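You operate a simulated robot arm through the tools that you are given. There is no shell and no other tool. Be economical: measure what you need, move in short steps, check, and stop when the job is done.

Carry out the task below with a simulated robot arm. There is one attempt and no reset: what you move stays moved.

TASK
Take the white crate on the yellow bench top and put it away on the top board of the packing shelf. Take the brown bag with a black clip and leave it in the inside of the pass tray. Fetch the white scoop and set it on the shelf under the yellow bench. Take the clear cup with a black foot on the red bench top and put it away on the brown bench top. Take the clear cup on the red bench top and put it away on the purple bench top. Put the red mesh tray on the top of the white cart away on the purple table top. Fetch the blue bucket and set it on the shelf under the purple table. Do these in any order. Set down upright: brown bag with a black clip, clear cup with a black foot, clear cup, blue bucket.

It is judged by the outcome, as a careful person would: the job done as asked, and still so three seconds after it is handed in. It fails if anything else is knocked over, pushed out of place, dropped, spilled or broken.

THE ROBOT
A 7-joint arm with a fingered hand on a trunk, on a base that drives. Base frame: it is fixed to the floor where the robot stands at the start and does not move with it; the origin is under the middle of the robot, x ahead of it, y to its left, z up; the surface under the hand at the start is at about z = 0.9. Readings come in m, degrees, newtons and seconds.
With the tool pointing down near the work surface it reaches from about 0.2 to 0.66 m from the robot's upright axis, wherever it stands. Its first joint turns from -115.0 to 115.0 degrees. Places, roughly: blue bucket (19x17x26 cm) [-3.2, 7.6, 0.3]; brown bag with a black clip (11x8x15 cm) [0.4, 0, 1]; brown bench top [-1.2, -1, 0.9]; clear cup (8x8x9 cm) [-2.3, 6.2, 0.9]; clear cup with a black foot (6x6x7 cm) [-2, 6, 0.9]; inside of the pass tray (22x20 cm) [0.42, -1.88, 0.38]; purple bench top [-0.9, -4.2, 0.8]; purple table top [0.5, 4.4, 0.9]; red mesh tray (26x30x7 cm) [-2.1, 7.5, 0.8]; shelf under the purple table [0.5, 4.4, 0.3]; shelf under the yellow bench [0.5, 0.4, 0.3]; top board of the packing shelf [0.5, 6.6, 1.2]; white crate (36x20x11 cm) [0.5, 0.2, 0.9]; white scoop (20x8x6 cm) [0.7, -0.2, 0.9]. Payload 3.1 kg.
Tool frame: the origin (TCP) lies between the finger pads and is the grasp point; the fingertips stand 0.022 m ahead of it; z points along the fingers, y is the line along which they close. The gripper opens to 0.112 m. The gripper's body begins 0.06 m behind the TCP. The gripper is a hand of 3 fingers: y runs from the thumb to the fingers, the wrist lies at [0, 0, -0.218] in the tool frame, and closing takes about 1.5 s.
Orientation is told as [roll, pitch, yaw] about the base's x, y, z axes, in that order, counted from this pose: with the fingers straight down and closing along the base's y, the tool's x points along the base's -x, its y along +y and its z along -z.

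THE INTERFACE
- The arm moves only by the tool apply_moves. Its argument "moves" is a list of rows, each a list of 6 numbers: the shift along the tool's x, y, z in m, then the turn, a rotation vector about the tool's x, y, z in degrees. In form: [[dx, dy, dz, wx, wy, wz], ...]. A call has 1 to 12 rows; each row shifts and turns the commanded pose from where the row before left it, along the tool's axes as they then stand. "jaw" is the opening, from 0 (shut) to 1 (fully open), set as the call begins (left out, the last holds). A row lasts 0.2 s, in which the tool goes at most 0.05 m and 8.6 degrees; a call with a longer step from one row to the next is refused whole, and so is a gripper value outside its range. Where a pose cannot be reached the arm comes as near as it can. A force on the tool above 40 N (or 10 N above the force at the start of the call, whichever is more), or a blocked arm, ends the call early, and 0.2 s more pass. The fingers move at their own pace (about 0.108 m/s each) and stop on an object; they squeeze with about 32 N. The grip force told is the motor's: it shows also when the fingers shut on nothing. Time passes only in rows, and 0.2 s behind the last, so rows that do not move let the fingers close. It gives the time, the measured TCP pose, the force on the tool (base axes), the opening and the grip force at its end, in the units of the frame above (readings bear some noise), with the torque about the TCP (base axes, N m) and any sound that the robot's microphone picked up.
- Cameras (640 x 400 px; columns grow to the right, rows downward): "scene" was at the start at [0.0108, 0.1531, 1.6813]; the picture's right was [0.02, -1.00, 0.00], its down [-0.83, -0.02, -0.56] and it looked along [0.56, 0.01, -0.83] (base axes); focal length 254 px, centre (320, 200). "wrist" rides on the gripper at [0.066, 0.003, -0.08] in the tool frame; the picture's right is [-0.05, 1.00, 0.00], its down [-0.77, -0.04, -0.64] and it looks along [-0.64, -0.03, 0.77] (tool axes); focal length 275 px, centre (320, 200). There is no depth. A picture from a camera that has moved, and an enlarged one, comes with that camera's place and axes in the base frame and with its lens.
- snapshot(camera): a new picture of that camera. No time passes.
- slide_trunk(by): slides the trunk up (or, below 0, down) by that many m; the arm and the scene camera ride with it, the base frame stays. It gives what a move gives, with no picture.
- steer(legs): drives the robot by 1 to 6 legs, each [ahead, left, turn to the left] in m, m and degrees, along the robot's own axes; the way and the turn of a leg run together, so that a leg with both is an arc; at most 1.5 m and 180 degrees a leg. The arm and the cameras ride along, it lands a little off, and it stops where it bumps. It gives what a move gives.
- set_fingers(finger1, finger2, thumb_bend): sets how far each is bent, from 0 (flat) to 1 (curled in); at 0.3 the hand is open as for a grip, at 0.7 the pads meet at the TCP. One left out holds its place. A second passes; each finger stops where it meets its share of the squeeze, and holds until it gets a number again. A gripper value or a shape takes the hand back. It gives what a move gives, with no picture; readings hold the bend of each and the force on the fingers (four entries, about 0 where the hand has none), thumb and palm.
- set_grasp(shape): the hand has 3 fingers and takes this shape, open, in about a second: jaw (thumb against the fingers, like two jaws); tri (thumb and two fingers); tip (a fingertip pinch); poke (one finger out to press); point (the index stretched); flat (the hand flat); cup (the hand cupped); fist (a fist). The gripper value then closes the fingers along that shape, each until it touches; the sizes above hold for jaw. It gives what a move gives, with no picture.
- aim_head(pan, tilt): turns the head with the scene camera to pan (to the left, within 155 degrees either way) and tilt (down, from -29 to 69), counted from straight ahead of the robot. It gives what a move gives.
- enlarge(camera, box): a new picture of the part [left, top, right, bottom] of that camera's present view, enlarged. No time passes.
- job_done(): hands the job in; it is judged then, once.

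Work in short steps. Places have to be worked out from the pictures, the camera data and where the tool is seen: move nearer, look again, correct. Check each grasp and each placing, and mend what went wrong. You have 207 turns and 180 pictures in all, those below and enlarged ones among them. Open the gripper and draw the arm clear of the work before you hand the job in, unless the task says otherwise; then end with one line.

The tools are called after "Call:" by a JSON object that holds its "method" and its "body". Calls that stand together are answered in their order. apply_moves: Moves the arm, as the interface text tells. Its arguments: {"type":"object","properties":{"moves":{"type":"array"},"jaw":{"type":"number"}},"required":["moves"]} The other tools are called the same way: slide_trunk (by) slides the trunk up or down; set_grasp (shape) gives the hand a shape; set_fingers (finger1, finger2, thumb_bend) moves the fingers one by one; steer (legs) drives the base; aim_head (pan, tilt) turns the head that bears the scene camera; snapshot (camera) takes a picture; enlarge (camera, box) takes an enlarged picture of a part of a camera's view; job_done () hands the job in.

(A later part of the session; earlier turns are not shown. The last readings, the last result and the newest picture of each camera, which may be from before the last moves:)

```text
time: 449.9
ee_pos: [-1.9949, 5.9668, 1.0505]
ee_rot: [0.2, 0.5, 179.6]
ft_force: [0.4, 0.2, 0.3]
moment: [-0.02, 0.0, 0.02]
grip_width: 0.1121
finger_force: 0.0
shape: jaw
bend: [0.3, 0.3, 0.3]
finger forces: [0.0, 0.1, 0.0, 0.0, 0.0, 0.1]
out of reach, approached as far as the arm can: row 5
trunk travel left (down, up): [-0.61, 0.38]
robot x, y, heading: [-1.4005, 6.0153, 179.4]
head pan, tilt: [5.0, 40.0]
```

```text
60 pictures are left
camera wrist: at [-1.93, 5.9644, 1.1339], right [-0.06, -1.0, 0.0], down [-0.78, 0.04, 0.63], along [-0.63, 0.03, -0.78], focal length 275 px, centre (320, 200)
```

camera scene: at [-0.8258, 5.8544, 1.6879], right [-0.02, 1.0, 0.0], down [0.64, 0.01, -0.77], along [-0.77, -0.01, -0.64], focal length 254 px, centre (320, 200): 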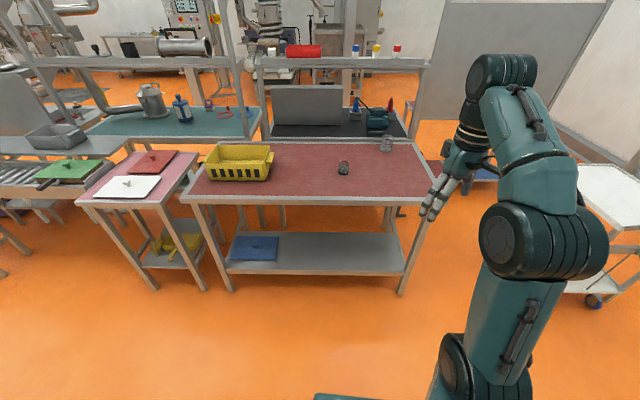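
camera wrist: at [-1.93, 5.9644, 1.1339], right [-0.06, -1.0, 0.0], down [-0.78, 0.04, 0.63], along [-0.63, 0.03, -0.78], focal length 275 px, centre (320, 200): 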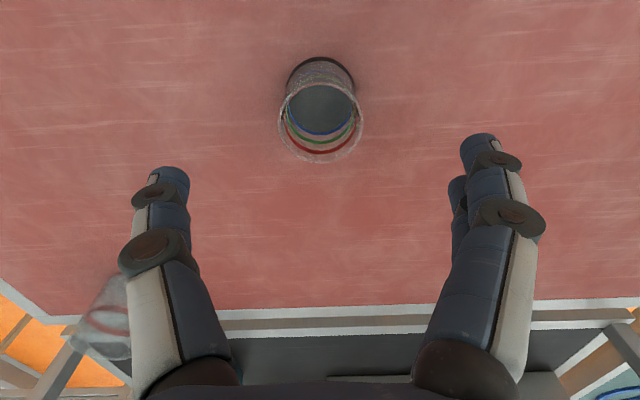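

Well aligned. Descend to 0.945 and close.

Call:
{"method": "apply_moves", "body": {"moves": [[-0.005, -0.001, 0.035, 0, 0, 0], [0, 0, 0.035, 0, 0, 0], [0, 0, 0.035, 0, 0, 0], [0, 0, 0, 0, 0, 0]]}}

Call:
{"method": "apply_moves", "body": {"moves": [[0, 0, 0, 0, 0, 0], [0, 0, 0, 0, 0, 0], [0, 0, 0, 0, 0, 0], [0, 0, 0, 0, 0, 0], [0, 0, 0, 0, 0, 0], [0, 0, 0, 0, 0, 0]], "jaw": 0}}

Call:
{"method": "apply_moves", "body": {"moves": [[0, 0, -0.02, 0, 0, 0], [0, 0, -0.03, 0, 0, 0], [0, 0, -0.04, 0, 0, 0], [0, 0, -0.04, 0, 0, 0], [0, 0, 0, 0, 0, 0]]}}

Call:
{"method": "snapshot", "body": {"camera": "wrist"}}

```text
time: 450.9
ee_pos: [-1.9996, 5.9664, 0.9485]
ee_rot: [0.2, 0.5, 179.5]
ft_force: [0.0, -0.8, 0.6]
moment: [0.02, 0.01, 0.0]
grip_width: 0.1119
finger_force: 0.0
shape: jaw
bend: [0.3, 0.3, 0.3]
finger forces: [0.0, 0.0, 0.0, 0.1, 0.1, 0.1]
trunk travel left (down, up): [-0.61, 0.38]
robot x, y, heading: [-1.3989, 6.0165, 179.3]
head pan, tilt: [5.0, 40.0]
```

```text
time: 452.2
ee_pos: [-1.9997, 5.9673, 0.9477]
ee_rot: [0.1, 0.5, 179.5]
ft_force: [0.0, -0.2, -0.4]
moment: [-0.03, 0.01, 0.0]
grip_width: 0.0421
finger_force: 32.1
shape: jaw
bend: [0.74, 0.73, 0.7]
finger forces: [14.4, 15.1, 0.0, 0.0, 28.1, 0.0]
trunk travel left (down, up): [-0.61, 0.38]
robot x, y, heading: [-1.3961, 6.0198, 179.8]
head pan, tilt: [5.0, 40.0]
```

```text
time: 453.4
ee_pos: [-1.9818, 5.9637, 1.0762]
ee_rot: [0.2, 0.6, 179.4]
ft_force: [-0.8, 0.3, -1.0]
moment: [-0.03, 0.0, -0.02]
grip_width: 0.0422
finger_force: 32.2
shape: jaw
bend: [0.74, 0.73, 0.7]
finger forces: [14.6, 15.3, 0.1, 0.1, 28.2, 0.1]
out of reach, approached as far as the arm can: row 4
trunk travel left (down, up): [-0.61, 0.38]
robot x, y, heading: [-1.3991, 6.0161, 179.7]
head pan, tilt: [5.0, 40.0]
```

```text
59 pictures are left
camera wrist: at [-1.9169, 5.962, 1.1572], right [-0.06, -1.0, 0.0], down [-0.78, 0.04, 0.63], along [-0.63, 0.03, -0.78], focal length 275 px, centre (320, 200)
```

wrist: 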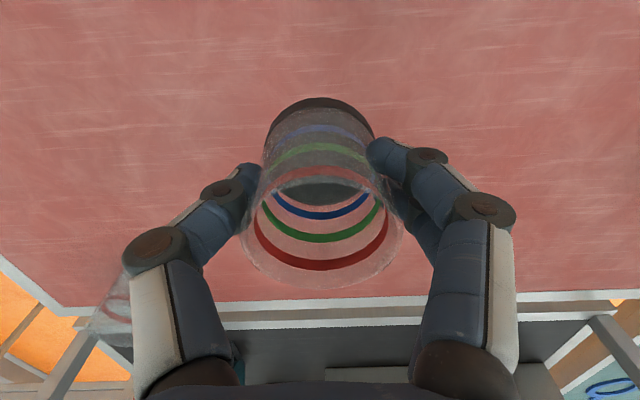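

Cup is held firmly (4.2 cm). Retract the arm, back into the aisle, and slide down to y≈0 (toward the brown bench).

Call:
{"method": "steer", "body": {"legs": [[-0.3, 0, 0]]}}

Call:
{"method": "apply_moves", "body": {"moves": [[0.04, 0, -0.01, 0, 0, 0], [0.04, 0, -0.01, 0, 0, 0], [0.04, 0, 0, 0, 0, 0], [0.04, 0, 0, 0, 0, 0], [0.04, 0, 0, 0, 0, 0], [0, 0, 0, 0, 0, 0]]}}

Call:
{"method": "steer", "body": {"legs": [[-0.45, 0, 0], [0, 1.4, 0], [0, 1.4, 0], [0, 1.4, 0], [0, 1.4, 0]]}}

Call:
{"method": "aim_head", "body": {"pan": 35, "tilt": 30}}

Call:
{"method": "snapshot", "body": {"camera": "scene"}}

```text
time: 455.5
ee_pos: [-1.6829, 5.9625, 1.0769]
ee_rot: [0.2, 0.5, 179.4]
ft_force: [0.3, 0.4, -0.3]
moment: [0.04, 0.01, -0.01]
grip_width: 0.0418
finger_force: 32.2
shape: jaw
bend: [0.74, 0.73, 0.7]
finger forces: [14.5, 15.4, 0.1, 0.0, 28.0, 0.0]
trunk travel left (down, up): [-0.61, 0.38]
robot x, y, heading: [-1.1013, 6.0139, 179.4]
head pan, tilt: [5.0, 40.0]
```

```text
time: 456.9
ee_pos: [-1.4824, 5.9601, 1.0974]
ee_rot: [0.3, 0.6, 179.4]
ft_force: [0.6, 0.9, -0.2]
moment: [0.01, -0.01, 0.0]
grip_width: 0.0418
finger_force: 32.0
shape: jaw
bend: [0.74, 0.73, 0.7]
finger forces: [14.5, 15.2, 0.0, 0.1, 27.9, 0.0]
trunk travel left (down, up): [-0.61, 0.38]
robot x, y, heading: [-1.1026, 6.0155, 179.4]
head pan, tilt: [5.0, 40.0]
```

```text
time: 483.4
ee_pos: [-1.1674, 1.015, 1.0972]
ee_rot: [0.0, 0.4, 164.8]
ft_force: [0.8, 0.0, -0.7]
moment: [0.07, -0.02, -0.01]
grip_width: 0.0415
finger_force: 31.8
shape: jaw
bend: [0.74, 0.73, 0.7]
finger forces: [14.9, 15.6, 0.0, 0.0, 28.3, 0.0]
trunk travel left (down, up): [-0.61, 0.38]
robot x, y, heading: [-0.7845, 0.9776, 165.3]
head pan, tilt: [5.0, 40.0]
stopped in leg 5: the robot was blocked; the commanded pose is now the measured one
```

```text
time: 484.3
ee_pos: [-1.1671, 1.0198, 1.0969]
ee_rot: [0.2, 0.4, 164.7]
ft_force: [0.2, 0.2, -1.2]
moment: [0.0, 0.01, -0.04]
grip_width: 0.0418
finger_force: 32.3
shape: jaw
bend: [0.74, 0.73, 0.7]
finger forces: [14.9, 15.7, 0.0, 0.0, 28.3, 0.1]
trunk travel left (down, up): [-0.61, 0.38]
robot x, y, heading: [-0.7851, 0.9764, 165.0]
head pan, tilt: [35.0, 30.0]
```

```text
58 pictures are left
camera scene: at [-0.8507, 0.7802, 1.5032], right [-0.34, 0.94, 0.0], down [0.47, 0.17, -0.87], along [-0.81, -0.3, -0.5], focal length 254 px, centre (320, 200)
```

scene: 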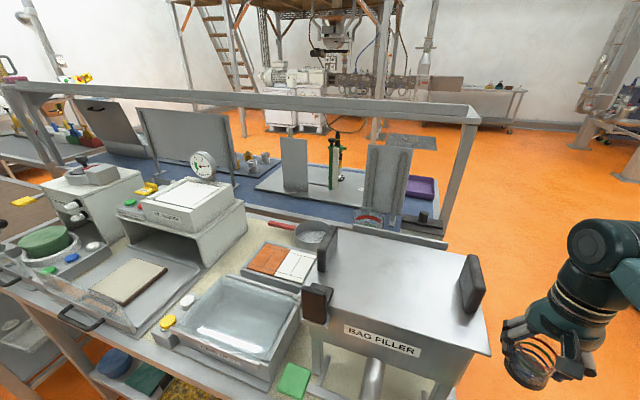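

I bumped lightly near a machine bench (front x≈-1.03) after drifting. I'll move away in +x, straighten the heading, and check that nothing was disturbed.

Call:
{"method": "steer", "body": {"legs": [[-0.29, -0.078, 0], [0, 0, 15]]}}

Call:
{"method": "aim_head", "body": {"pan": 15, "tilt": 45}}

Call:
{"method": "snapshot", "body": {"camera": "scene"}}

```text
time: 487.2
ee_pos: [-0.8687, 0.9176, 1.0963]
ee_rot: [0.3, 0.5, 179.9]
ft_force: [0.7, 0.3, -0.6]
moment: [-0.02, 0.01, 0.04]
grip_width: 0.0416
finger_force: 31.9
shape: jaw
bend: [0.74, 0.73, 0.7]
finger forces: [14.8, 15.6, 0.0, 0.1, 28.2, 0.1]
trunk travel left (down, up): [-0.61, 0.38]
robot x, y, heading: [-0.4867, 0.9779, -179.9]
head pan, tilt: [35.0, 30.0]
```

```text
time: 488.1
ee_pos: [-0.8683, 0.9187, 1.0963]
ee_rot: [0.2, 0.5, 179.9]
ft_force: [-0.2, 0.4, -0.5]
moment: [0.0, -0.01, 0.01]
grip_width: 0.0416
finger_force: 32.3
shape: jaw
bend: [0.74, 0.73, 0.7]
finger forces: [14.8, 15.6, 0.0, 0.1, 28.2, 0.0]
trunk travel left (down, up): [-0.61, 0.38]
robot x, y, heading: [-0.484, 0.9763, -179.9]
head pan, tilt: [15.0, 45.0]
```

```text
57 pictures are left
camera scene: at [-0.5048, 0.7997, 1.4806], right [-0.26, 0.97, 0.0], down [0.68, 0.18, -0.71], along [-0.68, -0.18, -0.71], focal length 254 px, centre (320, 200)
```

scene: 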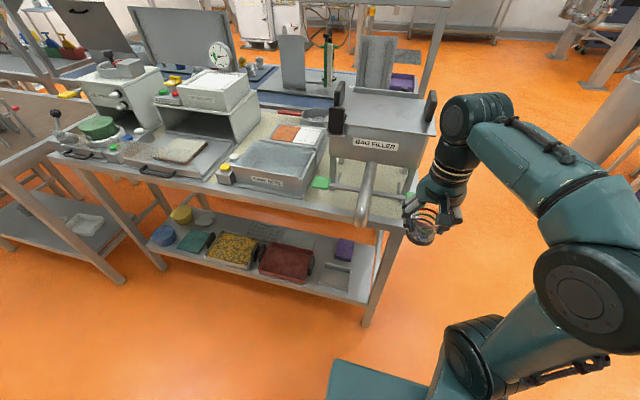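

Nothing is disturbed. Now slide left toward y≈-0.95 in shorter legs, keeping x≈-0.48.

Call:
{"method": "steer", "body": {"legs": [[0, 0.65, 0], [0, 0.65, 0], [0, 0.6, 0]]}}

Call:
{"method": "aim_head", "body": {"pan": 10, "tilt": 45}}

Call:
{"method": "snapshot", "body": {"camera": "scene"}}

```text
time: 497.9
ee_pos: [-0.8923, -0.9862, 1.0978]
ee_rot: [0.1, 0.5, 178.7]
ft_force: [-0.4, -0.1, 0.5]
moment: [-0.03, -0.03, 0.03]
grip_width: 0.0415
finger_force: 31.8
shape: jaw
bend: [0.74, 0.73, 0.7]
finger forces: [14.8, 15.6, 0.0, 0.0, 28.2, 0.1]
trunk travel left (down, up): [-0.61, 0.38]
robot x, y, heading: [-0.5068, -0.9406, 179.1]
head pan, tilt: [15.0, 45.0]
```

```text
time: 498.6
ee_pos: [-0.8914, -0.9866, 1.0962]
ee_rot: [0.1, 0.5, 178.8]
ft_force: [0.1, -0.3, 0.2]
moment: [0.01, -0.04, -0.03]
grip_width: 0.0417
finger_force: 32.1
shape: jaw
bend: [0.74, 0.73, 0.7]
finger forces: [14.6, 15.6, 0.0, 0.1, 28.2, 0.0]
trunk travel left (down, up): [-0.61, 0.38]
robot x, y, heading: [-0.5084, -0.9363, 178.7]
head pan, tilt: [10.0, 45.0]
```

```text
56 pictures are left
camera scene: at [-0.5313, -1.105, 1.4806], right [-0.16, 0.99, 0.0], down [0.7, 0.11, -0.71], along [-0.7, -0.11, -0.71], focal length 254 px, centre (320, 200)
```

scene: 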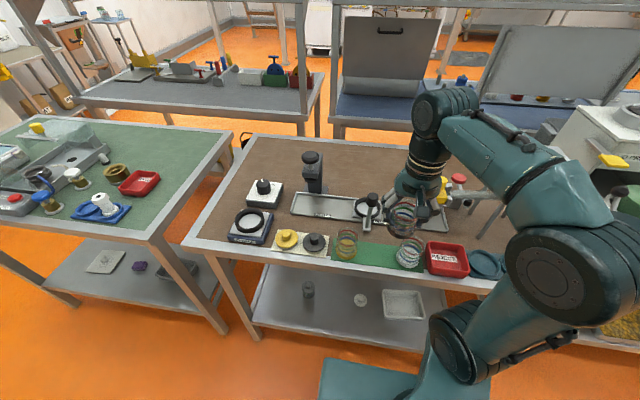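

The brown bench front has several items; I need a free spot. Zooming for detail.

Call:
{"method": "enlarge", "body": {"camera": "scene", "box": [180, 120, 520, 300]}}

```text
1.88 times, centred on (350, 210) of scene
camera zoom: at [-0.5313, -1.105, 1.4806], right [-0.16, 0.99, 0.0], down [0.7, 0.11, -0.71], along [-0.7, -0.11, -0.71], focal length 479 px, centre (264, 181)
```

zoom: 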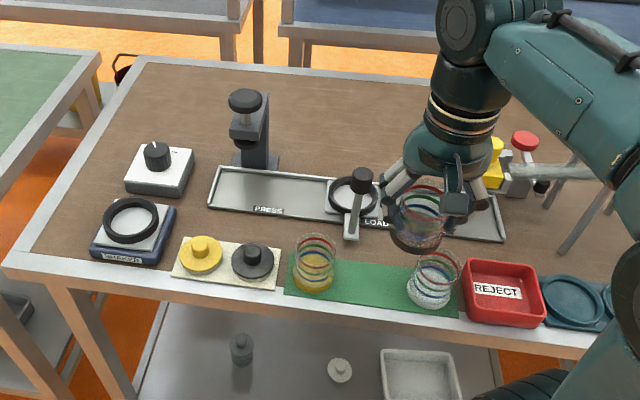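

A free spot lies behind the tray at about (-1.21,-1.05). I'll raise the trunk, close in to the bench, and reach over the front items high.

Call:
{"method": "slide_trunk", "body": {"by": 0.22}}

Call:
{"method": "steer", "body": {"legs": [[0.075, 0.058, 1]]}}

Call:
{"method": "apply_moves", "body": {"moves": [[0, 0, 0.04, 0, 0, 0], [0, 0, 0.04, 0, 0, 0], [0, 0, 0.04, 0, 0, 0], [-0.04, 0, 0, 0, 0, 0], [-0.04, 0, 0, 0, 0, 0], [-0.04, 0, 0, 0, 0, 0], [-0.04, 0, 0, 0, 0, 0], [-0.04, 0, 0, 0, 0, 0], [0, 0, 0, 0, 0, 0]]}}

Call:
{"method": "enlarge", "body": {"camera": "scene", "box": [180, 120, 520, 330]}}

Call:
{"method": "snapshot", "body": {"camera": "wrist"}}

```text
time: 500.9
ee_pos: [-0.8909, -0.9868, 1.3159]
ee_rot: [0.2, 0.5, 178.6]
ft_force: [0.2, 0.0, -0.2]
moment: [0.0, -0.02, -0.03]
grip_width: 0.0418
finger_force: 32.0
shape: jaw
bend: [0.74, 0.73, 0.7]
finger forces: [14.7, 15.6, 0.0, 0.0, 28.2, 0.0]
trunk travel left (down, up): [-0.83, 0.16]
robot x, y, heading: [-0.5104, -0.9397, 178.9]
head pan, tilt: [10.0, 45.0]
```

```text
time: 502.1
ee_pos: [-0.9644, -1.0506, 1.3176]
ee_rot: [0.2, 0.5, 179.6]
ft_force: [-0.6, 0.5, -0.2]
moment: [0.02, 0.0, -0.02]
grip_width: 0.0414
finger_force: 31.6
shape: jaw
bend: [0.74, 0.73, 0.7]
finger forces: [14.6, 15.5, 0.1, 0.0, 28.2, 0.0]
trunk travel left (down, up): [-0.83, 0.16]
robot x, y, heading: [-0.5846, -0.9923, 179.8]
head pan, tilt: [10.0, 45.0]
```

```text
time: 504.1
ee_pos: [-1.1627, -1.049, 1.1933]
ee_rot: [0.2, 0.6, 179.7]
ft_force: [0.5, 0.1, 0.1]
moment: [0.01, -0.02, 0.02]
grip_width: 0.0413
finger_force: 31.8
shape: jaw
bend: [0.74, 0.73, 0.7]
finger forces: [14.5, 15.4, 0.0, 0.0, 27.8, 0.0]
trunk travel left (down, up): [-0.83, 0.16]
robot x, y, heading: [-0.583, -0.9946, 179.9]
head pan, tilt: [10.0, 45.0]
```

```text
1.88 times, centred on (350, 225) of scene
camera zoom: at [-0.6007, -1.1628, 1.7006], right [-0.17, 0.99, 0.0], down [0.7, 0.12, -0.71], along [-0.7, -0.12, -0.71], focal length 479 px, centre (264, 153)
```

zoom: 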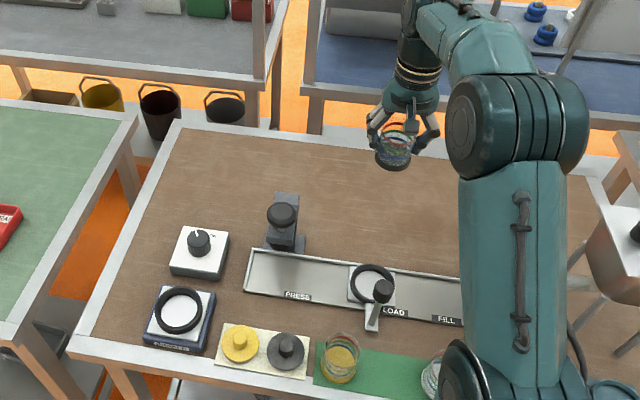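

```text
53 pictures are left
camera wrist: at [-1.0982, -1.0516, 1.275], right [-0.05, -1.0, 0.0], down [-0.78, 0.04, 0.63], along [-0.63, 0.03, -0.78], focal length 275 px, centre (320, 200)
```

wrist: 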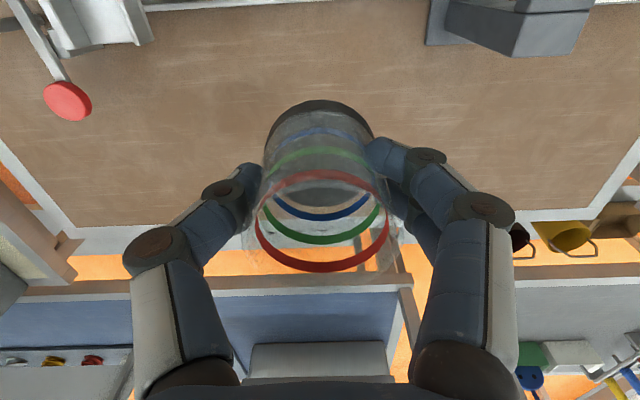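

Open space is confirmed. Extend 5 cm more and lower straight down.

Call:
{"method": "apply_moves", "body": {"moves": [[-0.025, 0, 0.02, 0, 0, 0], [-0.022, 0, 0.04, 0, 0, 0], [0, 0, 0.045, 0, 0, 0], [0, 0, 0.045, 0, 0, 0], [0, 0, 0.045, 0, 0, 0], [0, 0, 0.03, 0, 0, 0], [0, 0, 0, 0, 0, 0]]}}

Call:
{"method": "apply_moves", "body": {"moves": [[0, 0, 0.01, 0, 0, 0], [0, 0, 0, 0, 0, 0]]}}

Call:
{"method": "enlarge", "body": {"camera": "scene", "box": [250, 120, 450, 300]}}

```text
time: 505.7
ee_pos: [-1.2085, -1.0496, 0.9701]
ee_rot: [0.2, 0.5, 179.7]
ft_force: [0.9, 0.4, -0.6]
moment: [-0.02, -0.01, 0.0]
grip_width: 0.0416
finger_force: 31.9
shape: jaw
bend: [0.74, 0.73, 0.7]
finger forces: [14.8, 15.5, 0.1, 0.1, 27.8, 0.2]
trunk travel left (down, up): [-0.83, 0.16]
robot x, y, heading: [-0.5802, -0.9941, 179.7]
head pan, tilt: [10.0, 45.0]
```

```text
time: 506.3
ee_pos: [-1.2094, -1.0492, 0.9609]
ee_rot: [0.3, 0.5, 179.7]
ft_force: [-0.7, 0.3, -0.6]
moment: [-0.03, 0.03, -0.02]
grip_width: 0.0411
finger_force: 32.5
shape: jaw
bend: [0.74, 0.73, 0.7]
finger forces: [14.8, 15.5, 0.1, 0.0, 27.7, 0.0]
trunk travel left (down, up): [-0.83, 0.16]
robot x, y, heading: [-0.58, -0.995, 179.9]
head pan, tilt: [10.0, 45.0]
```

```text
2.22 times, centred on (350, 210) of scene
camera zoom: at [-0.602, -1.1631, 1.7006], right [-0.17, 0.99, 0.0], down [0.7, 0.12, -0.71], along [-0.7, -0.12, -0.71], focal length 566 px, centre (253, 178)
```

zoom: 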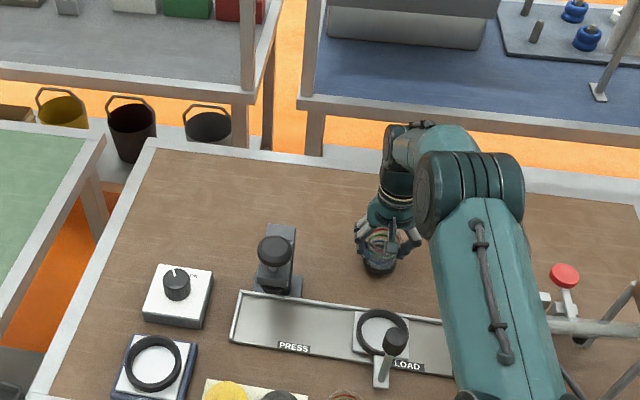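

Cup base should be about 1 cm above the top; small steps to contact.

Call:
{"method": "apply_moves", "body": {"moves": [[0, 0, 0.006, 0, 0, 0], [0, 0, 0, 0, 0, 0]]}}

Call:
{"method": "apply_moves", "body": {"moves": [[0, 0, 0.004, 0, 0, 0], [0, 0, 0, 0, 0, 0]]}}

Call:
{"method": "apply_moves", "body": {"moves": [[0, 0, 0.003, 0, 0, 0], [0, 0, 0, 0, 0, 0]]}}

Call:
{"method": "apply_moves", "body": {"moves": [[0, 0, 0.003, 0, 0, 0], [0, 0, 0, 0, 0, 0]]}}

```text
time: 506.9
ee_pos: [-1.2082, -1.05, 0.9535]
ee_rot: [0.1, 0.5, 179.6]
ft_force: [0.9, -0.4, -0.8]
moment: [-0.01, 0.02, -0.02]
grip_width: 0.0413
finger_force: 31.9
shape: jaw
bend: [0.74, 0.73, 0.7]
finger forces: [14.7, 15.4, 0.1, 0.0, 27.8, 0.0]
trunk travel left (down, up): [-0.83, 0.16]
robot x, y, heading: [-0.5787, -0.9953, 179.8]
head pan, tilt: [10.0, 45.0]
```

```text
time: 507.5
ee_pos: [-1.208, -1.05, 0.9502]
ee_rot: [0.2, 0.4, 179.7]
ft_force: [-0.1, -0.4, -1.0]
moment: [0.02, 0.01, -0.01]
grip_width: 0.0414
finger_force: 31.8
shape: jaw
bend: [0.74, 0.73, 0.7]
finger forces: [14.6, 15.5, 0.0, 0.0, 27.9, 0.0]
trunk travel left (down, up): [-0.83, 0.16]
robot x, y, heading: [-0.5815, -0.992, 180.0]
head pan, tilt: [10.0, 45.0]
```

```text
time: 508.1
ee_pos: [-1.2082, -1.05, 0.9481]
ee_rot: [0.3, 0.5, 179.6]
ft_force: [0.1, 0.2, 0.1]
moment: [-0.03, 0.04, -0.01]
grip_width: 0.0414
finger_force: 31.3
shape: jaw
bend: [0.74, 0.73, 0.7]
finger forces: [14.7, 15.6, 0.0, 0.1, 28.0, 0.1]
trunk travel left (down, up): [-0.83, 0.16]
robot x, y, heading: [-0.5791, -0.9937, 179.8]
head pan, tilt: [10.0, 45.0]
```

```text
time: 508.7
ee_pos: [-1.2064, -1.0499, 0.9453]
ee_rot: [0.2, 0.1, 179.7]
ft_force: [-3.3, -0.4, 15.7]
moment: [-0.01, 0.1, -0.03]
grip_width: 0.0415
finger_force: 32.2
shape: jaw
bend: [0.74, 0.74, 0.7]
finger forces: [15.8, 17.8, 0.0, 0.1, 30.7, 0.0]
trunk travel left (down, up): [-0.83, 0.16]
robot x, y, heading: [-0.5805, -0.9948, 180.0]
head pan, tilt: [10.0, 45.0]
```

Contact. Release (after relaxing 2 mm) and rise straight up.

Call:
{"method": "apply_moves", "body": {"moves": [[0, 0, -0.002, 0, 0, 0], [0, 0, 0, 0, 0, 0], [0, 0, 0, 0, 0, 0], [0, 0, 0, 0, 0, 0], [0, 0, 0, 0, 0, 0], [0, 0, 0, 0, 0, 0], [0, 0, -0.03, 0, 0, 0], [0, 0, -0.04, 0, 0, 0], [0, 0, -0.045, 0, 0, 0], [0, 0, -0.045, 0, 0, 0], [0, 0, 0, 0, 0, 0]], "jaw": 1}}

Call:
{"method": "snapshot", "body": {"camera": "wrist"}}

```text
time: 511.1
ee_pos: [-1.2112, -1.0498, 1.1067]
ee_rot: [0.2, 0.5, 179.7]
ft_force: [0.2, 0.3, -1.1]
moment: [-0.01, -0.04, -0.02]
grip_width: 0.1121
finger_force: 0.1
shape: jaw
bend: [0.3, 0.3, 0.3]
finger forces: [0.0, 0.0, 0.1, 0.1, 0.0, 0.0]
trunk travel left (down, up): [-0.83, 0.16]
robot x, y, heading: [-0.5823, -0.9925, 180.0]
head pan, tilt: [10.0, 45.0]
```

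```text
51 pictures are left
camera wrist: at [-1.1458, -1.051, 1.1873], right [-0.05, -1.0, 0.0], down [-0.78, 0.04, 0.63], along [-0.63, 0.03, -0.78], focal length 275 px, centre (320, 200)
```

wrist: 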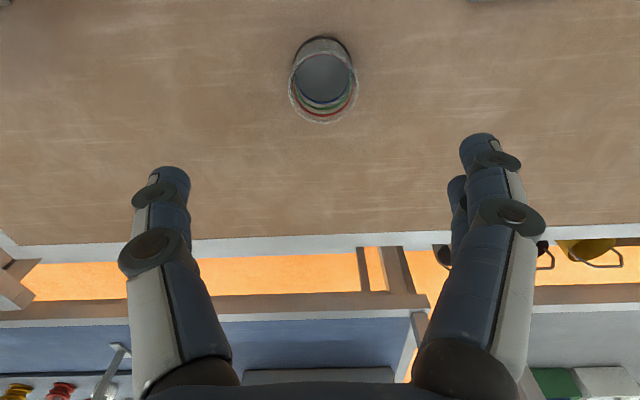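

Cup with black foot stands upright on the brown bench. Now withdraw and head back north for the clear cup, in checked stages.

Call:
{"method": "apply_moves", "body": {"moves": [[0, 0, -0.04, 0, 0, 0], [0.04, 0, -0.03, 0, 0, 0], [0.045, 0, 0, 0, 0, 0], [0.045, 0, 0, 0, 0, 0], [0.045, 0, 0, 0, 0, 0], [0.045, 0, 0, 0, 0, 0], [0, 0, 0, 0, 0, 0]]}}

Call:
{"method": "steer", "body": {"legs": [[-0.13, 0, 0], [0, -1.0, 0], [0, -1.0, 0], [0, -1.0, 0]]}}

```text
time: 512.7
ee_pos: [-0.9908, -1.0532, 1.1786]
ee_rot: [0.2, 0.5, 179.7]
ft_force: [0.0, 0.4, -0.1]
moment: [0.02, -0.02, -0.01]
grip_width: 0.1122
finger_force: 0.1
shape: jaw
bend: [0.3, 0.3, 0.3]
finger forces: [0.0, 0.0, 0.0, 0.0, 0.0, 0.0]
trunk travel left (down, up): [-0.83, 0.16]
robot x, y, heading: [-0.5841, -0.9953, 179.9]
head pan, tilt: [10.0, 45.0]
```

```text
time: 528.3
ee_pos: [-0.837, 1.9466, 1.1791]
ee_rot: [0.2, 0.4, 179.0]
ft_force: [0.5, -0.3, -0.7]
moment: [-0.02, 0.05, 0.0]
grip_width: 0.1122
finger_force: 0.0
shape: jaw
bend: [0.3, 0.3, 0.3]
finger forces: [0.0, 0.0, 0.1, 0.0, 0.0, 0.0]
trunk travel left (down, up): [-0.83, 0.16]
robot x, y, heading: [-0.4263, 2.0012, 179.2]
head pan, tilt: [10.0, 45.0]
```

On track. Continue to y≈6.83, then turn to face -y (toward the bench end).

Call:
{"method": "steer", "body": {"legs": [[0, -1.2, 0], [0, -1.2, 0], [0, -1.2, 0], [0, -1.2, 0], [0, 0, 90.5]]}}

Call:
{"method": "aim_head", "body": {"pan": -60, "tilt": 25}}

Call:
{"method": "snapshot", "body": {"camera": "scene"}}

```text
time: 555.4
ee_pos: [-0.1468, 6.4093, 1.1783]
ee_rot: [0.2, 0.5, -95.1]
ft_force: [-0.4, -0.2, -0.2]
moment: [-0.02, -0.01, -0.01]
grip_width: 0.1121
finger_force: 0.1
shape: jaw
bend: [0.3, 0.3, 0.3]
finger forces: [0.0, 0.0, 0.0, 0.1, 0.0, 0.0]
trunk travel left (down, up): [-0.83, 0.16]
robot x, y, heading: [-0.1674, 6.8226, -94.8]
head pan, tilt: [10.0, 45.0]
```

```text
time: 556.8
ee_pos: [-0.1465, 6.4092, 1.179]
ee_rot: [0.2, 0.6, -95.1]
ft_force: [-0.4, 0.1, 0.8]
moment: [0.01, -0.04, -0.03]
grip_width: 0.1121
finger_force: 0.1
shape: jaw
bend: [0.3, 0.3, 0.3]
finger forces: [0.1, 0.1, 0.1, 0.1, 0.1, 0.0]
trunk travel left (down, up): [-0.83, 0.16]
robot x, y, heading: [-0.1655, 6.8203, -95.0]
head pan, tilt: [-60.0, 25.0]
```

```text
50 pictures are left
camera scene: at [-0.0966, 6.8265, 1.7312], right [-0.43, 0.91, 0.0], down [0.38, 0.18, -0.91], along [-0.82, -0.39, -0.42], focal length 254 px, centre (320, 200)
```

scene: 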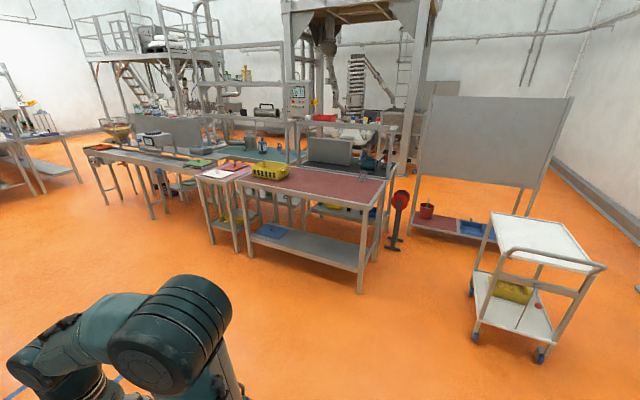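

Drifted in x to -0.17; fine. Straighten to -90° and strafe right (−x) 1.1 m, then recheck.

Call:
{"method": "steer", "body": {"legs": [[0, 0, 4.8], [0, -1.1, 0]]}}

Call:
{"method": "aim_head", "body": {"pan": -45, "tilt": 35}}

Call:
{"method": "snapshot", "body": {"camera": "scene"}}

```text
time: 563.0
ee_pos: [-1.2195, 6.4261, 1.1781]
ee_rot: [0.2, 0.5, -91.4]
ft_force: [-0.7, 0.1, -0.2]
moment: [0.02, -0.01, -0.07]
grip_width: 0.112
finger_force: 0.1
shape: jaw
bend: [0.3, 0.3, 0.3]
finger forces: [0.0, 0.0, 0.0, 0.0, 0.0, 0.0]
trunk travel left (down, up): [-0.83, 0.16]
robot x, y, heading: [-1.2719, 6.8324, -91.3]
head pan, tilt: [-60.0, 25.0]
```

```text
time: 563.7
ee_pos: [-1.2188, 6.426, 1.1788]
ee_rot: [0.2, 0.5, -91.5]
ft_force: [0.2, 0.7, -0.1]
moment: [0.01, 0.03, -0.01]
grip_width: 0.112
finger_force: 0.1
shape: jaw
bend: [0.3, 0.3, 0.3]
finger forces: [0.0, 0.0, 0.0, 0.0, 0.1, 0.0]
trunk travel left (down, up): [-0.83, 0.16]
robot x, y, heading: [-1.2697, 6.8343, -91.4]
head pan, tilt: [-45.0, 35.0]
```

```text
49 pictures are left
camera scene: at [-1.1781, 6.8286, 1.7155], right [-0.69, 0.72, 0.0], down [0.41, 0.4, -0.82], along [-0.59, -0.57, -0.57], focal length 254 px, centre (320, 200)
```

scene: 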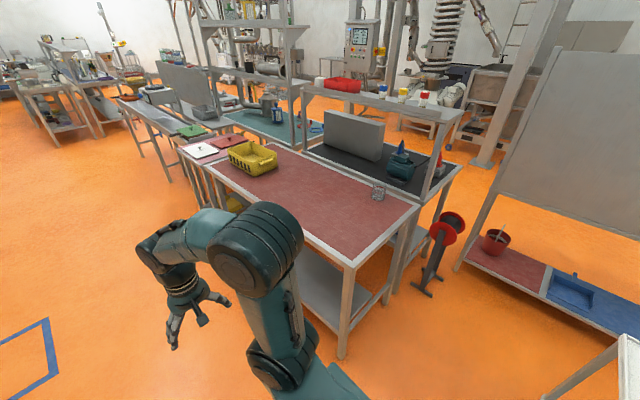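

Clear cup is at ≈(-2.27,6.24). Continue right to x≈-2.05 along the bench end.

Call:
{"method": "steer", "body": {"legs": [[0, 0, 1.4], [0.015, -0.78, 0]]}}

Call:
{"method": "aim_head", "body": {"pan": -20, "tilt": 50}}

Call:
{"method": "snapshot", "body": {"camera": "scene"}}

Call:
{"method": "snapshot", "body": {"camera": "wrist"}}

```text
time: 568.4
ee_pos: [-2.0033, 6.4072, 1.1786]
ee_rot: [0.2, 0.4, -89.9]
ft_force: [-0.1, 0.1, 0.5]
moment: [-0.01, -0.01, 0.0]
grip_width: 0.1119
finger_force: 0.1
shape: jaw
bend: [0.3, 0.3, 0.3]
finger forces: [0.0, 0.1, 0.0, 0.1, 0.1, 0.0]
trunk travel left (down, up): [-0.83, 0.16]
robot x, y, heading: [-2.065, 6.8157, -89.7]
head pan, tilt: [-45.0, 35.0]
```

```text
time: 569.2
ee_pos: [-2.0036, 6.4088, 1.1785]
ee_rot: [0.3, 0.5, -89.8]
ft_force: [0.0, -0.3, 1.0]
moment: [-0.02, -0.01, 0.02]
grip_width: 0.1119
finger_force: 0.0
shape: jaw
bend: [0.3, 0.3, 0.3]
finger forces: [0.1, 0.1, 0.0, 0.0, 0.1, 0.1]
trunk travel left (down, up): [-0.83, 0.16]
robot x, y, heading: [-2.0638, 6.8154, -89.5]
head pan, tilt: [-20.0, 50.0]
```

```text
48 pictures are left
camera scene: at [-1.9383, 6.803, 1.6937], right [-0.94, 0.34, 0.0], down [0.26, 0.72, -0.64], along [-0.22, -0.61, -0.77], focal length 254 px, centre (320, 200)
```

scene: 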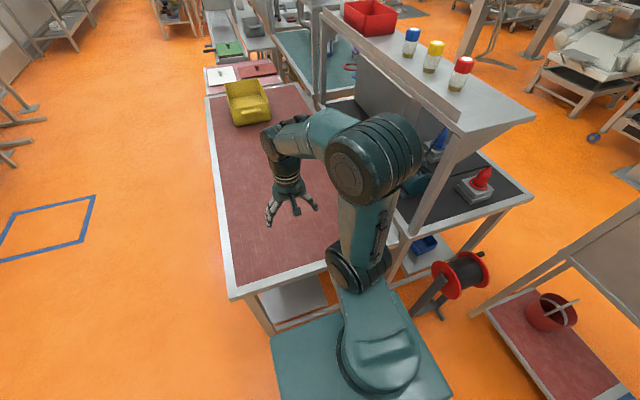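

```text
47 pictures are left
camera wrist: at [-2.0016, 6.4752, 1.2601], right [1.0, -0.04, 0.0], down [-0.04, -0.78, 0.63], along [-0.03, -0.63, -0.78], focal length 275 px, centre (320, 200)
```

wrist: 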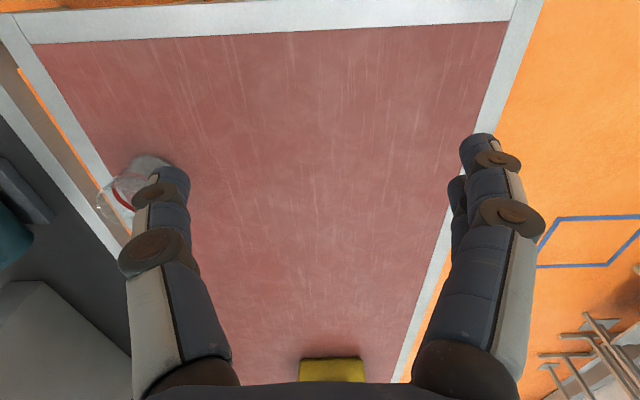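

Cup is at (-2.268,6.258). I'll shift 6 cm left to keep my elbow off the neighbouring rack, then move over the cup.

Call:
{"method": "steer", "body": {"legs": [[0, 0.06, 0]]}}

Call:
{"method": "apply_moves", "body": {"moves": [[-0.0158, -0.0364, 0.004, 0, 0, 0], [-0.0158, -0.0364, 0.006, 0, 0, 0], [-0.0158, -0.0364, 0.007, 0, 0, 0], [-0.0158, -0.0364, 0.007, 0, 0, 0], [-0.0158, -0.0364, 0.007, 0, 0, 0], [-0.0158, -0.0364, 0.007, 0, 0, 0], [-0.0158, -0.0364, 0.007, 0, 0, 0], [-0.0158, -0.0364, 0.007, 0, 0, 0], [0, 0, 0, 0, 0, 0]]}}

Call:
{"method": "snapshot", "body": {"camera": "wrist"}}

Call:
{"method": "snapshot", "body": {"camera": "scene"}}

```text
time: 570.2
ee_pos: [-1.9427, 6.4081, 1.1792]
ee_rot: [0.1, 0.5, -89.8]
ft_force: [0.7, -0.2, 0.0]
moment: [0.0, 0.0, -0.01]
grip_width: 0.1121
finger_force: 0.1
shape: jaw
bend: [0.3, 0.3, 0.3]
finger forces: [0.1, 0.1, 0.0, 0.0, 0.0, 0.0]
trunk travel left (down, up): [-0.83, 0.16]
robot x, y, heading: [-2.0021, 6.8152, -89.8]
head pan, tilt: [-20.0, 50.0]
```

```text
time: 572.2
ee_pos: [-2.2347, 6.2843, 1.1254]
ee_rot: [0.1, 0.5, -89.8]
ft_force: [1.0, 0.6, 0.4]
moment: [0.01, 0.01, -0.02]
grip_width: 0.1118
finger_force: 0.0
shape: jaw
bend: [0.3, 0.3, 0.3]
finger forces: [0.0, 0.0, 0.1, 0.0, 0.0, 0.1]
trunk travel left (down, up): [-0.83, 0.16]
robot x, y, heading: [-2.0086, 6.818, -89.6]
head pan, tilt: [-20.0, 50.0]
```

```text
46 pictures are left
camera wrist: at [-2.232, 6.3511, 1.2069], right [1.0, -0.04, 0.0], down [-0.03, -0.78, 0.63], along [-0.03, -0.63, -0.78], focal length 275 px, centre (320, 200)
```

wrist: 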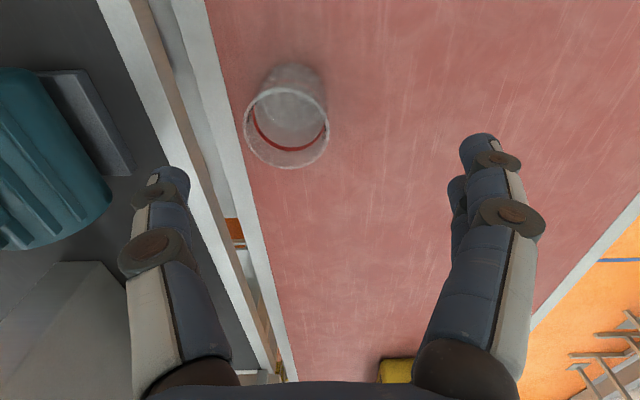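

```text
45 pictures are left
camera scene: at [-1.8779, 6.8041, 1.6936], right [-0.94, 0.34, 0.0], down [0.26, 0.72, -0.64], along [-0.22, -0.61, -0.77], focal length 254 px, centre (320, 200)
```

scene: 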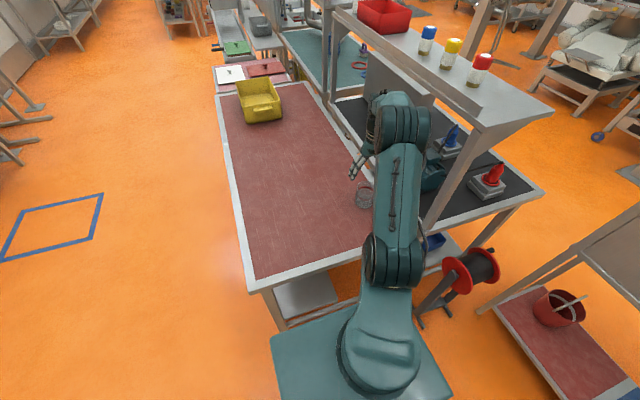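

Rim centre at (-2.265,6.254). Shift 3 cm each way and descend to 0.957.

Call:
{"method": "apply_moves", "body": {"moves": [[-0.0305, -0.03, 0, 0, 0, 0], [0, 0, 0.045, 0, 0, 0], [0, 0, 0.02, 0, 0, 0], [0, 0, 0, 0, 0, 0]]}}

Call:
{"method": "snapshot", "body": {"camera": "wrist"}}

```text
time: 573.2
ee_pos: [-2.2641, 6.2529, 1.0615]
ee_rot: [0.2, 0.6, -89.7]
ft_force: [0.4, -0.1, -0.1]
moment: [0.01, -0.04, -0.05]
grip_width: 0.1119
finger_force: 0.1
shape: jaw
bend: [0.3, 0.3, 0.3]
finger forces: [0.0, 0.0, 0.0, 0.0, 0.0, 0.1]
trunk travel left (down, up): [-0.83, 0.16]
robot x, y, heading: [-2.0071, 6.8169, -89.6]
head pan, tilt: [-20.0, 50.0]
```

```text
44 pictures are left
camera wrist: at [-2.2632, 6.3206, 1.143], right [1.0, -0.04, 0.0], down [-0.04, -0.78, 0.63], along [-0.03, -0.63, -0.78], focal length 275 px, centre (320, 200)
```

wrist: 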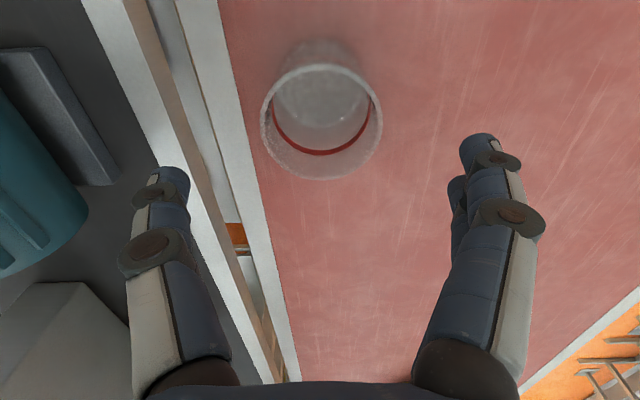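

Centred. Descend and grip.

Call:
{"method": "apply_moves", "body": {"moves": [[0.002, -0.001, 0.035, 0, 0, 0], [0, 0, 0.035, 0, 0, 0], [0, 0, 0.034, 0, 0, 0], [0, 0, 0, 0, 0, 0]]}}

Call:
{"method": "apply_moves", "body": {"moves": [[0, 0, 0, 0, 0, 0], [0, 0, 0, 0, 0, 0], [0, 0, 0, 0, 0, 0], [0, 0, 0, 0, 0, 0], [0, 0, 0, 0, 0, 0], [0, 0, 0, 0, 0, 0]], "jaw": 0}}

Call:
{"method": "apply_moves", "body": {"moves": [[0, 0, -0.02, 0, 0, 0], [0, 0, -0.04, 0, 0, 0], [0, 0, -0.045, 0, 0, 0], [0, 0, -0.045, 0, 0, 0], [0, 0, 0, 0, 0, 0]]}}

Call:
{"method": "snapshot", "body": {"camera": "wrist"}}

```text
time: 574.2
ee_pos: [-2.2642, 6.2557, 0.9558]
ee_rot: [0.1, 0.6, -89.8]
ft_force: [0.5, 0.6, -0.2]
moment: [-0.02, 0.04, -0.03]
grip_width: 0.1122
finger_force: 0.1
shape: jaw
bend: [0.3, 0.3, 0.3]
finger forces: [0.0, 0.2, 0.0, 0.0, 0.0, 0.1]
trunk travel left (down, up): [-0.83, 0.16]
robot x, y, heading: [-2.0041, 6.8175, -89.5]
head pan, tilt: [-20.0, 50.0]
```

```text
time: 575.6
ee_pos: [-2.2651, 6.2544, 0.9558]
ee_rot: [0.1, 0.5, -89.8]
ft_force: [-0.3, 0.6, -1.6]
moment: [0.03, 0.0, 0.0]
grip_width: 0.0592
finger_force: 32.5
shape: jaw
bend: [0.73, 0.71, 0.7]
finger forces: [13.9, 15.2, 0.1, 0.0, 28.6, 0.1]
trunk travel left (down, up): [-0.83, 0.16]
robot x, y, heading: [-2.0043, 6.8154, -89.6]
head pan, tilt: [-20.0, 50.0]
```

```text
time: 576.8
ee_pos: [-2.2651, 6.2532, 1.1054]
ee_rot: [0.2, 0.6, -89.8]
ft_force: [0.2, -1.0, -0.4]
moment: [0.02, -0.03, 0.0]
grip_width: 0.0592
finger_force: 31.9
shape: jaw
bend: [0.73, 0.71, 0.7]
finger forces: [14.5, 15.3, 0.0, 0.0, 28.7, 0.0]
trunk travel left (down, up): [-0.83, 0.16]
robot x, y, heading: [-2.0087, 6.8156, -89.7]
head pan, tilt: [-20.0, 50.0]
```

```text
43 pictures are left
camera wrist: at [-2.2646, 6.3182, 1.187], right [1.0, -0.04, 0.0], down [-0.04, -0.78, 0.63], along [-0.02, -0.63, -0.78], focal length 275 px, centre (320, 200)
```

wrist: 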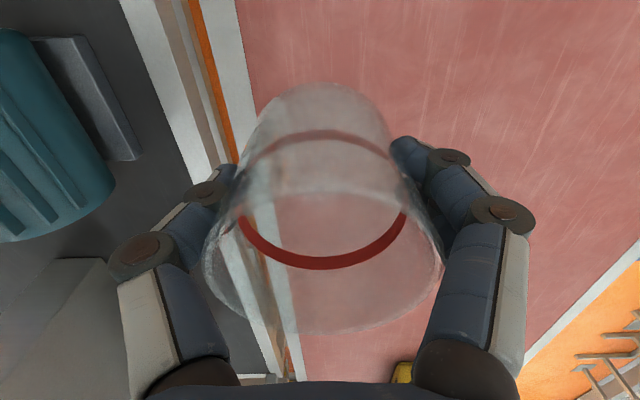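

Cup secured (5.9 cm). Raise, retract, leave the lane to x≈-0.4, then drive down the aisle toward -y.

Call:
{"method": "apply_moves", "body": {"moves": [[0.02, 0.03, -0.03, 0, 0, 0], [0.02, 0.035, -0.025, 0, 0, 0], [0.02, 0.04, 0, 0, 0, 0], [0.02, 0.04, 0, 0, 0, 0], [0.02, 0.04, 0, 0, 0, 0], [0.02, 0.04, 0, 0, 0, 0], [0.02, 0.04, 0, 0, 0, 0], [0, 0, 0, 0, 0, 0]]}}

Call:
{"method": "steer", "body": {"legs": [[0, 0.8, 0], [0, 0.8, 0], [1.2, 0, 0], [1.2, 0, 0]]}}

```text
time: 578.6
ee_pos: [-2.0031, 6.3964, 1.1651]
ee_rot: [0.2, 0.5, -89.8]
ft_force: [-0.5, -0.6, -0.1]
moment: [0.04, -0.02, 0.0]
grip_width: 0.0589
finger_force: 32.3
shape: jaw
bend: [0.73, 0.71, 0.7]
finger forces: [14.7, 15.5, 0.1, 0.0, 28.7, 0.1]
trunk travel left (down, up): [-0.83, 0.16]
robot x, y, heading: [-2.0034, 6.8203, -89.8]
head pan, tilt: [-20.0, 50.0]
```

```text
time: 598.1
ee_pos: [-0.322, 4.026, 1.1628]
ee_rot: [0.2, 0.6, -88.1]
ft_force: [0.2, 0.1, 0.2]
moment: [0.02, -0.04, 0.01]
grip_width: 0.0594
finger_force: 31.9
shape: jaw
bend: [0.73, 0.71, 0.7]
finger forces: [14.6, 15.6, 0.0, 0.1, 28.7, 0.1]
trunk travel left (down, up): [-0.83, 0.16]
robot x, y, heading: [-0.3399, 4.4447, -88.1]
head pan, tilt: [-20.0, 50.0]
```

Correct heading and continue 4.8 m down the aisle.

Call:
{"method": "steer", "body": {"legs": [[0, -0.07, -1.9], [1.2, 0, 0], [1.2, 0, 0], [1.2, 0, 0], [1.2, 0, 0]]}}

Call:
{"method": "aim_head", "body": {"pan": 0, "tilt": 22}}

Call:
{"method": "snapshot", "body": {"camera": "scene"}}

```text
time: 621.8
ee_pos: [-0.313, -0.7578, 1.1636]
ee_rot: [0.2, 0.5, -89.8]
ft_force: [0.0, -0.9, -1.0]
moment: [0.02, 0.01, 0.02]
grip_width: 0.0588
finger_force: 32.3
shape: jaw
bend: [0.73, 0.71, 0.7]
finger forces: [14.7, 15.7, 0.1, 0.0, 28.7, 0.1]
trunk travel left (down, up): [-0.83, 0.16]
robot x, y, heading: [-0.3173, -0.3344, -89.5]
head pan, tilt: [-20.0, 50.0]
```

```text
time: 622.7
ee_pos: [-0.3118, -0.7577, 1.1635]
ee_rot: [0.2, 0.6, -89.8]
ft_force: [-0.2, 0.9, -0.7]
moment: [0.04, -0.01, 0.01]
grip_width: 0.0589
finger_force: 32.0
shape: jaw
bend: [0.73, 0.71, 0.7]
finger forces: [14.7, 15.6, 0.0, 0.0, 28.8, 0.0]
trunk travel left (down, up): [-0.83, 0.16]
robot x, y, heading: [-0.3138, -0.3387, -89.9]
head pan, tilt: [0.0, 22.0]
```

```text
42 pictures are left
camera scene: at [-0.1624, -0.3706, 1.7359], right [-1.0, -0.01, 0.0], down [0.0, 0.38, -0.93], along [0.01, -0.93, -0.38], focal length 254 px, centre (320, 200)
```

scene: 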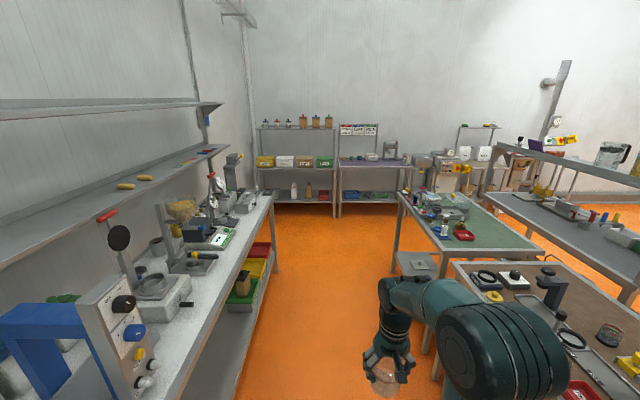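

The purple bench is straight ahead at the far wall (front y≈-3.97, x -1.45…-0.42). Drive to y≈-3.1 and look closely.

Call:
{"method": "steer", "body": {"legs": [[1.2, 0, 0], [1.2, 0, 0], [0.35, -0.4, 0]]}}

Call:
{"method": "aim_head", "body": {"pan": 0, "tilt": 38}}

Call:
{"method": "snapshot", "body": {"camera": "scene"}}

```text
time: 637.1
ee_pos: [-0.7203, -3.4923, 1.1642]
ee_rot: [0.2, 0.5, -90.1]
ft_force: [0.3, -0.5, -0.9]
moment: [0.02, 0.04, -0.02]
grip_width: 0.0591
finger_force: 31.3
shape: jaw
bend: [0.73, 0.71, 0.7]
finger forces: [14.7, 15.6, 0.0, 0.0, 28.6, 0.0]
trunk travel left (down, up): [-0.83, 0.16]
robot x, y, heading: [-0.7211, -3.0693, -89.9]
head pan, tilt: [0.0, 22.0]
```

```text
time: 637.9
ee_pos: [-0.7198, -3.4916, 1.1636]
ee_rot: [0.3, 0.5, -90.3]
ft_force: [-0.1, 0.2, -1.2]
moment: [-0.02, -0.03, -0.02]
grip_width: 0.0589
finger_force: 31.9
shape: jaw
bend: [0.73, 0.71, 0.7]
finger forces: [14.8, 15.6, 0.1, 0.0, 28.7, 0.1]
trunk travel left (down, up): [-0.83, 0.16]
robot x, y, heading: [-0.7217, -3.0711, -89.9]
head pan, tilt: [0.0, 38.0]
```

```text
41 pictures are left
camera scene: at [-0.5676, -3.0988, 1.7109], right [-1.0, 0.0, 0.0], down [0.0, 0.62, -0.79], along [0.0, -0.79, -0.62], focal length 254 px, centre (320, 200)
```

scene: 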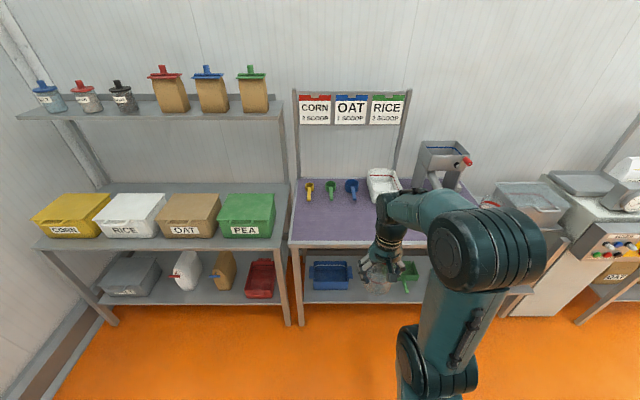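

Front strip of the purple bench is free; I'll place the cup at ≈(-0.62,-4.08). Drive up and extend above it.

Call:
{"method": "steer", "body": {"legs": [[0.49, 0.1, 0]]}}

Call:
{"method": "slide_trunk", "body": {"by": -0.1}}

Call:
{"method": "apply_moves", "body": {"moves": [[-0.03, 0, 0.02, 0, 0, 0], [-0.03, 0, 0.03, 0, 0, 0], [-0.03, 0, 0.03, 0, 0, 0], [0, 0, 0, 0, 0, 0]]}}

Call:
{"method": "snapshot", "body": {"camera": "wrist"}}

Call:
{"method": "snapshot", "body": {"camera": "scene"}}

```text
time: 640.8
ee_pos: [-0.6178, -3.9831, 1.1637]
ee_rot: [0.2, 0.5, -90.1]
ft_force: [0.4, -0.1, -0.4]
moment: [0.02, 0.0, -0.02]
grip_width: 0.0591
finger_force: 32.0
shape: jaw
bend: [0.73, 0.71, 0.7]
finger forces: [14.7, 15.7, 0.1, 0.0, 28.6, 0.1]
trunk travel left (down, up): [-0.83, 0.16]
robot x, y, heading: [-0.6155, -3.5606, -90.0]
head pan, tilt: [0.0, 38.0]
```

```text
time: 642.1
ee_pos: [-0.6179, -3.9842, 1.0638]
ee_rot: [0.2, 0.5, -90.1]
ft_force: [-0.3, 0.0, -0.6]
moment: [0.0, 0.0, 0.0]
grip_width: 0.0589
finger_force: 32.0
shape: jaw
bend: [0.73, 0.71, 0.7]
finger forces: [14.8, 15.5, 0.0, 0.0, 28.6, 0.1]
trunk travel left (down, up): [-0.73, 0.26]
robot x, y, heading: [-0.6218, -3.5585, -90.1]
head pan, tilt: [0.0, 38.0]
```

```text
time: 643.1
ee_pos: [-0.6179, -4.0742, 0.9867]
ee_rot: [0.2, 0.4, -90.1]
ft_force: [0.6, 0.5, -0.4]
moment: [0.0, 0.01, -0.02]
grip_width: 0.059
finger_force: 32.0
shape: jaw
bend: [0.73, 0.71, 0.7]
finger forces: [14.8, 15.6, 0.0, 0.0, 28.5, 0.0]
trunk travel left (down, up): [-0.73, 0.26]
robot x, y, heading: [-0.6191, -3.5623, -89.9]
head pan, tilt: [0.0, 38.0]
```

```text
40 pictures are left
camera wrist: at [-0.6161, -4.0072, 1.0681], right [1.0, -0.05, 0.0], down [-0.04, -0.78, 0.63], along [-0.03, -0.63, -0.78], focal length 275 px, centre (320, 200)
```

wrist: 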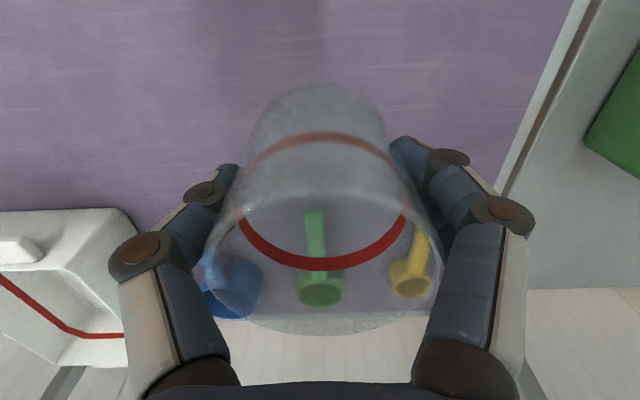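

```text
39 pictures are left
camera scene: at [-0.4657, -3.589, 1.6109], right [-1.0, 0.0, 0.0], down [0.0, 0.62, -0.79], along [0.0, -0.79, -0.62], focal length 254 px, centre (320, 200)
```

scene: 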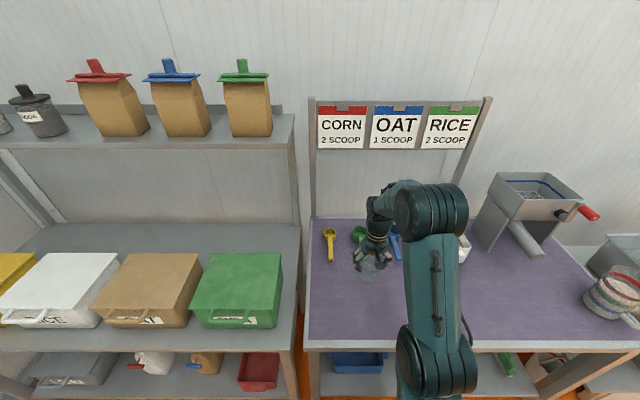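

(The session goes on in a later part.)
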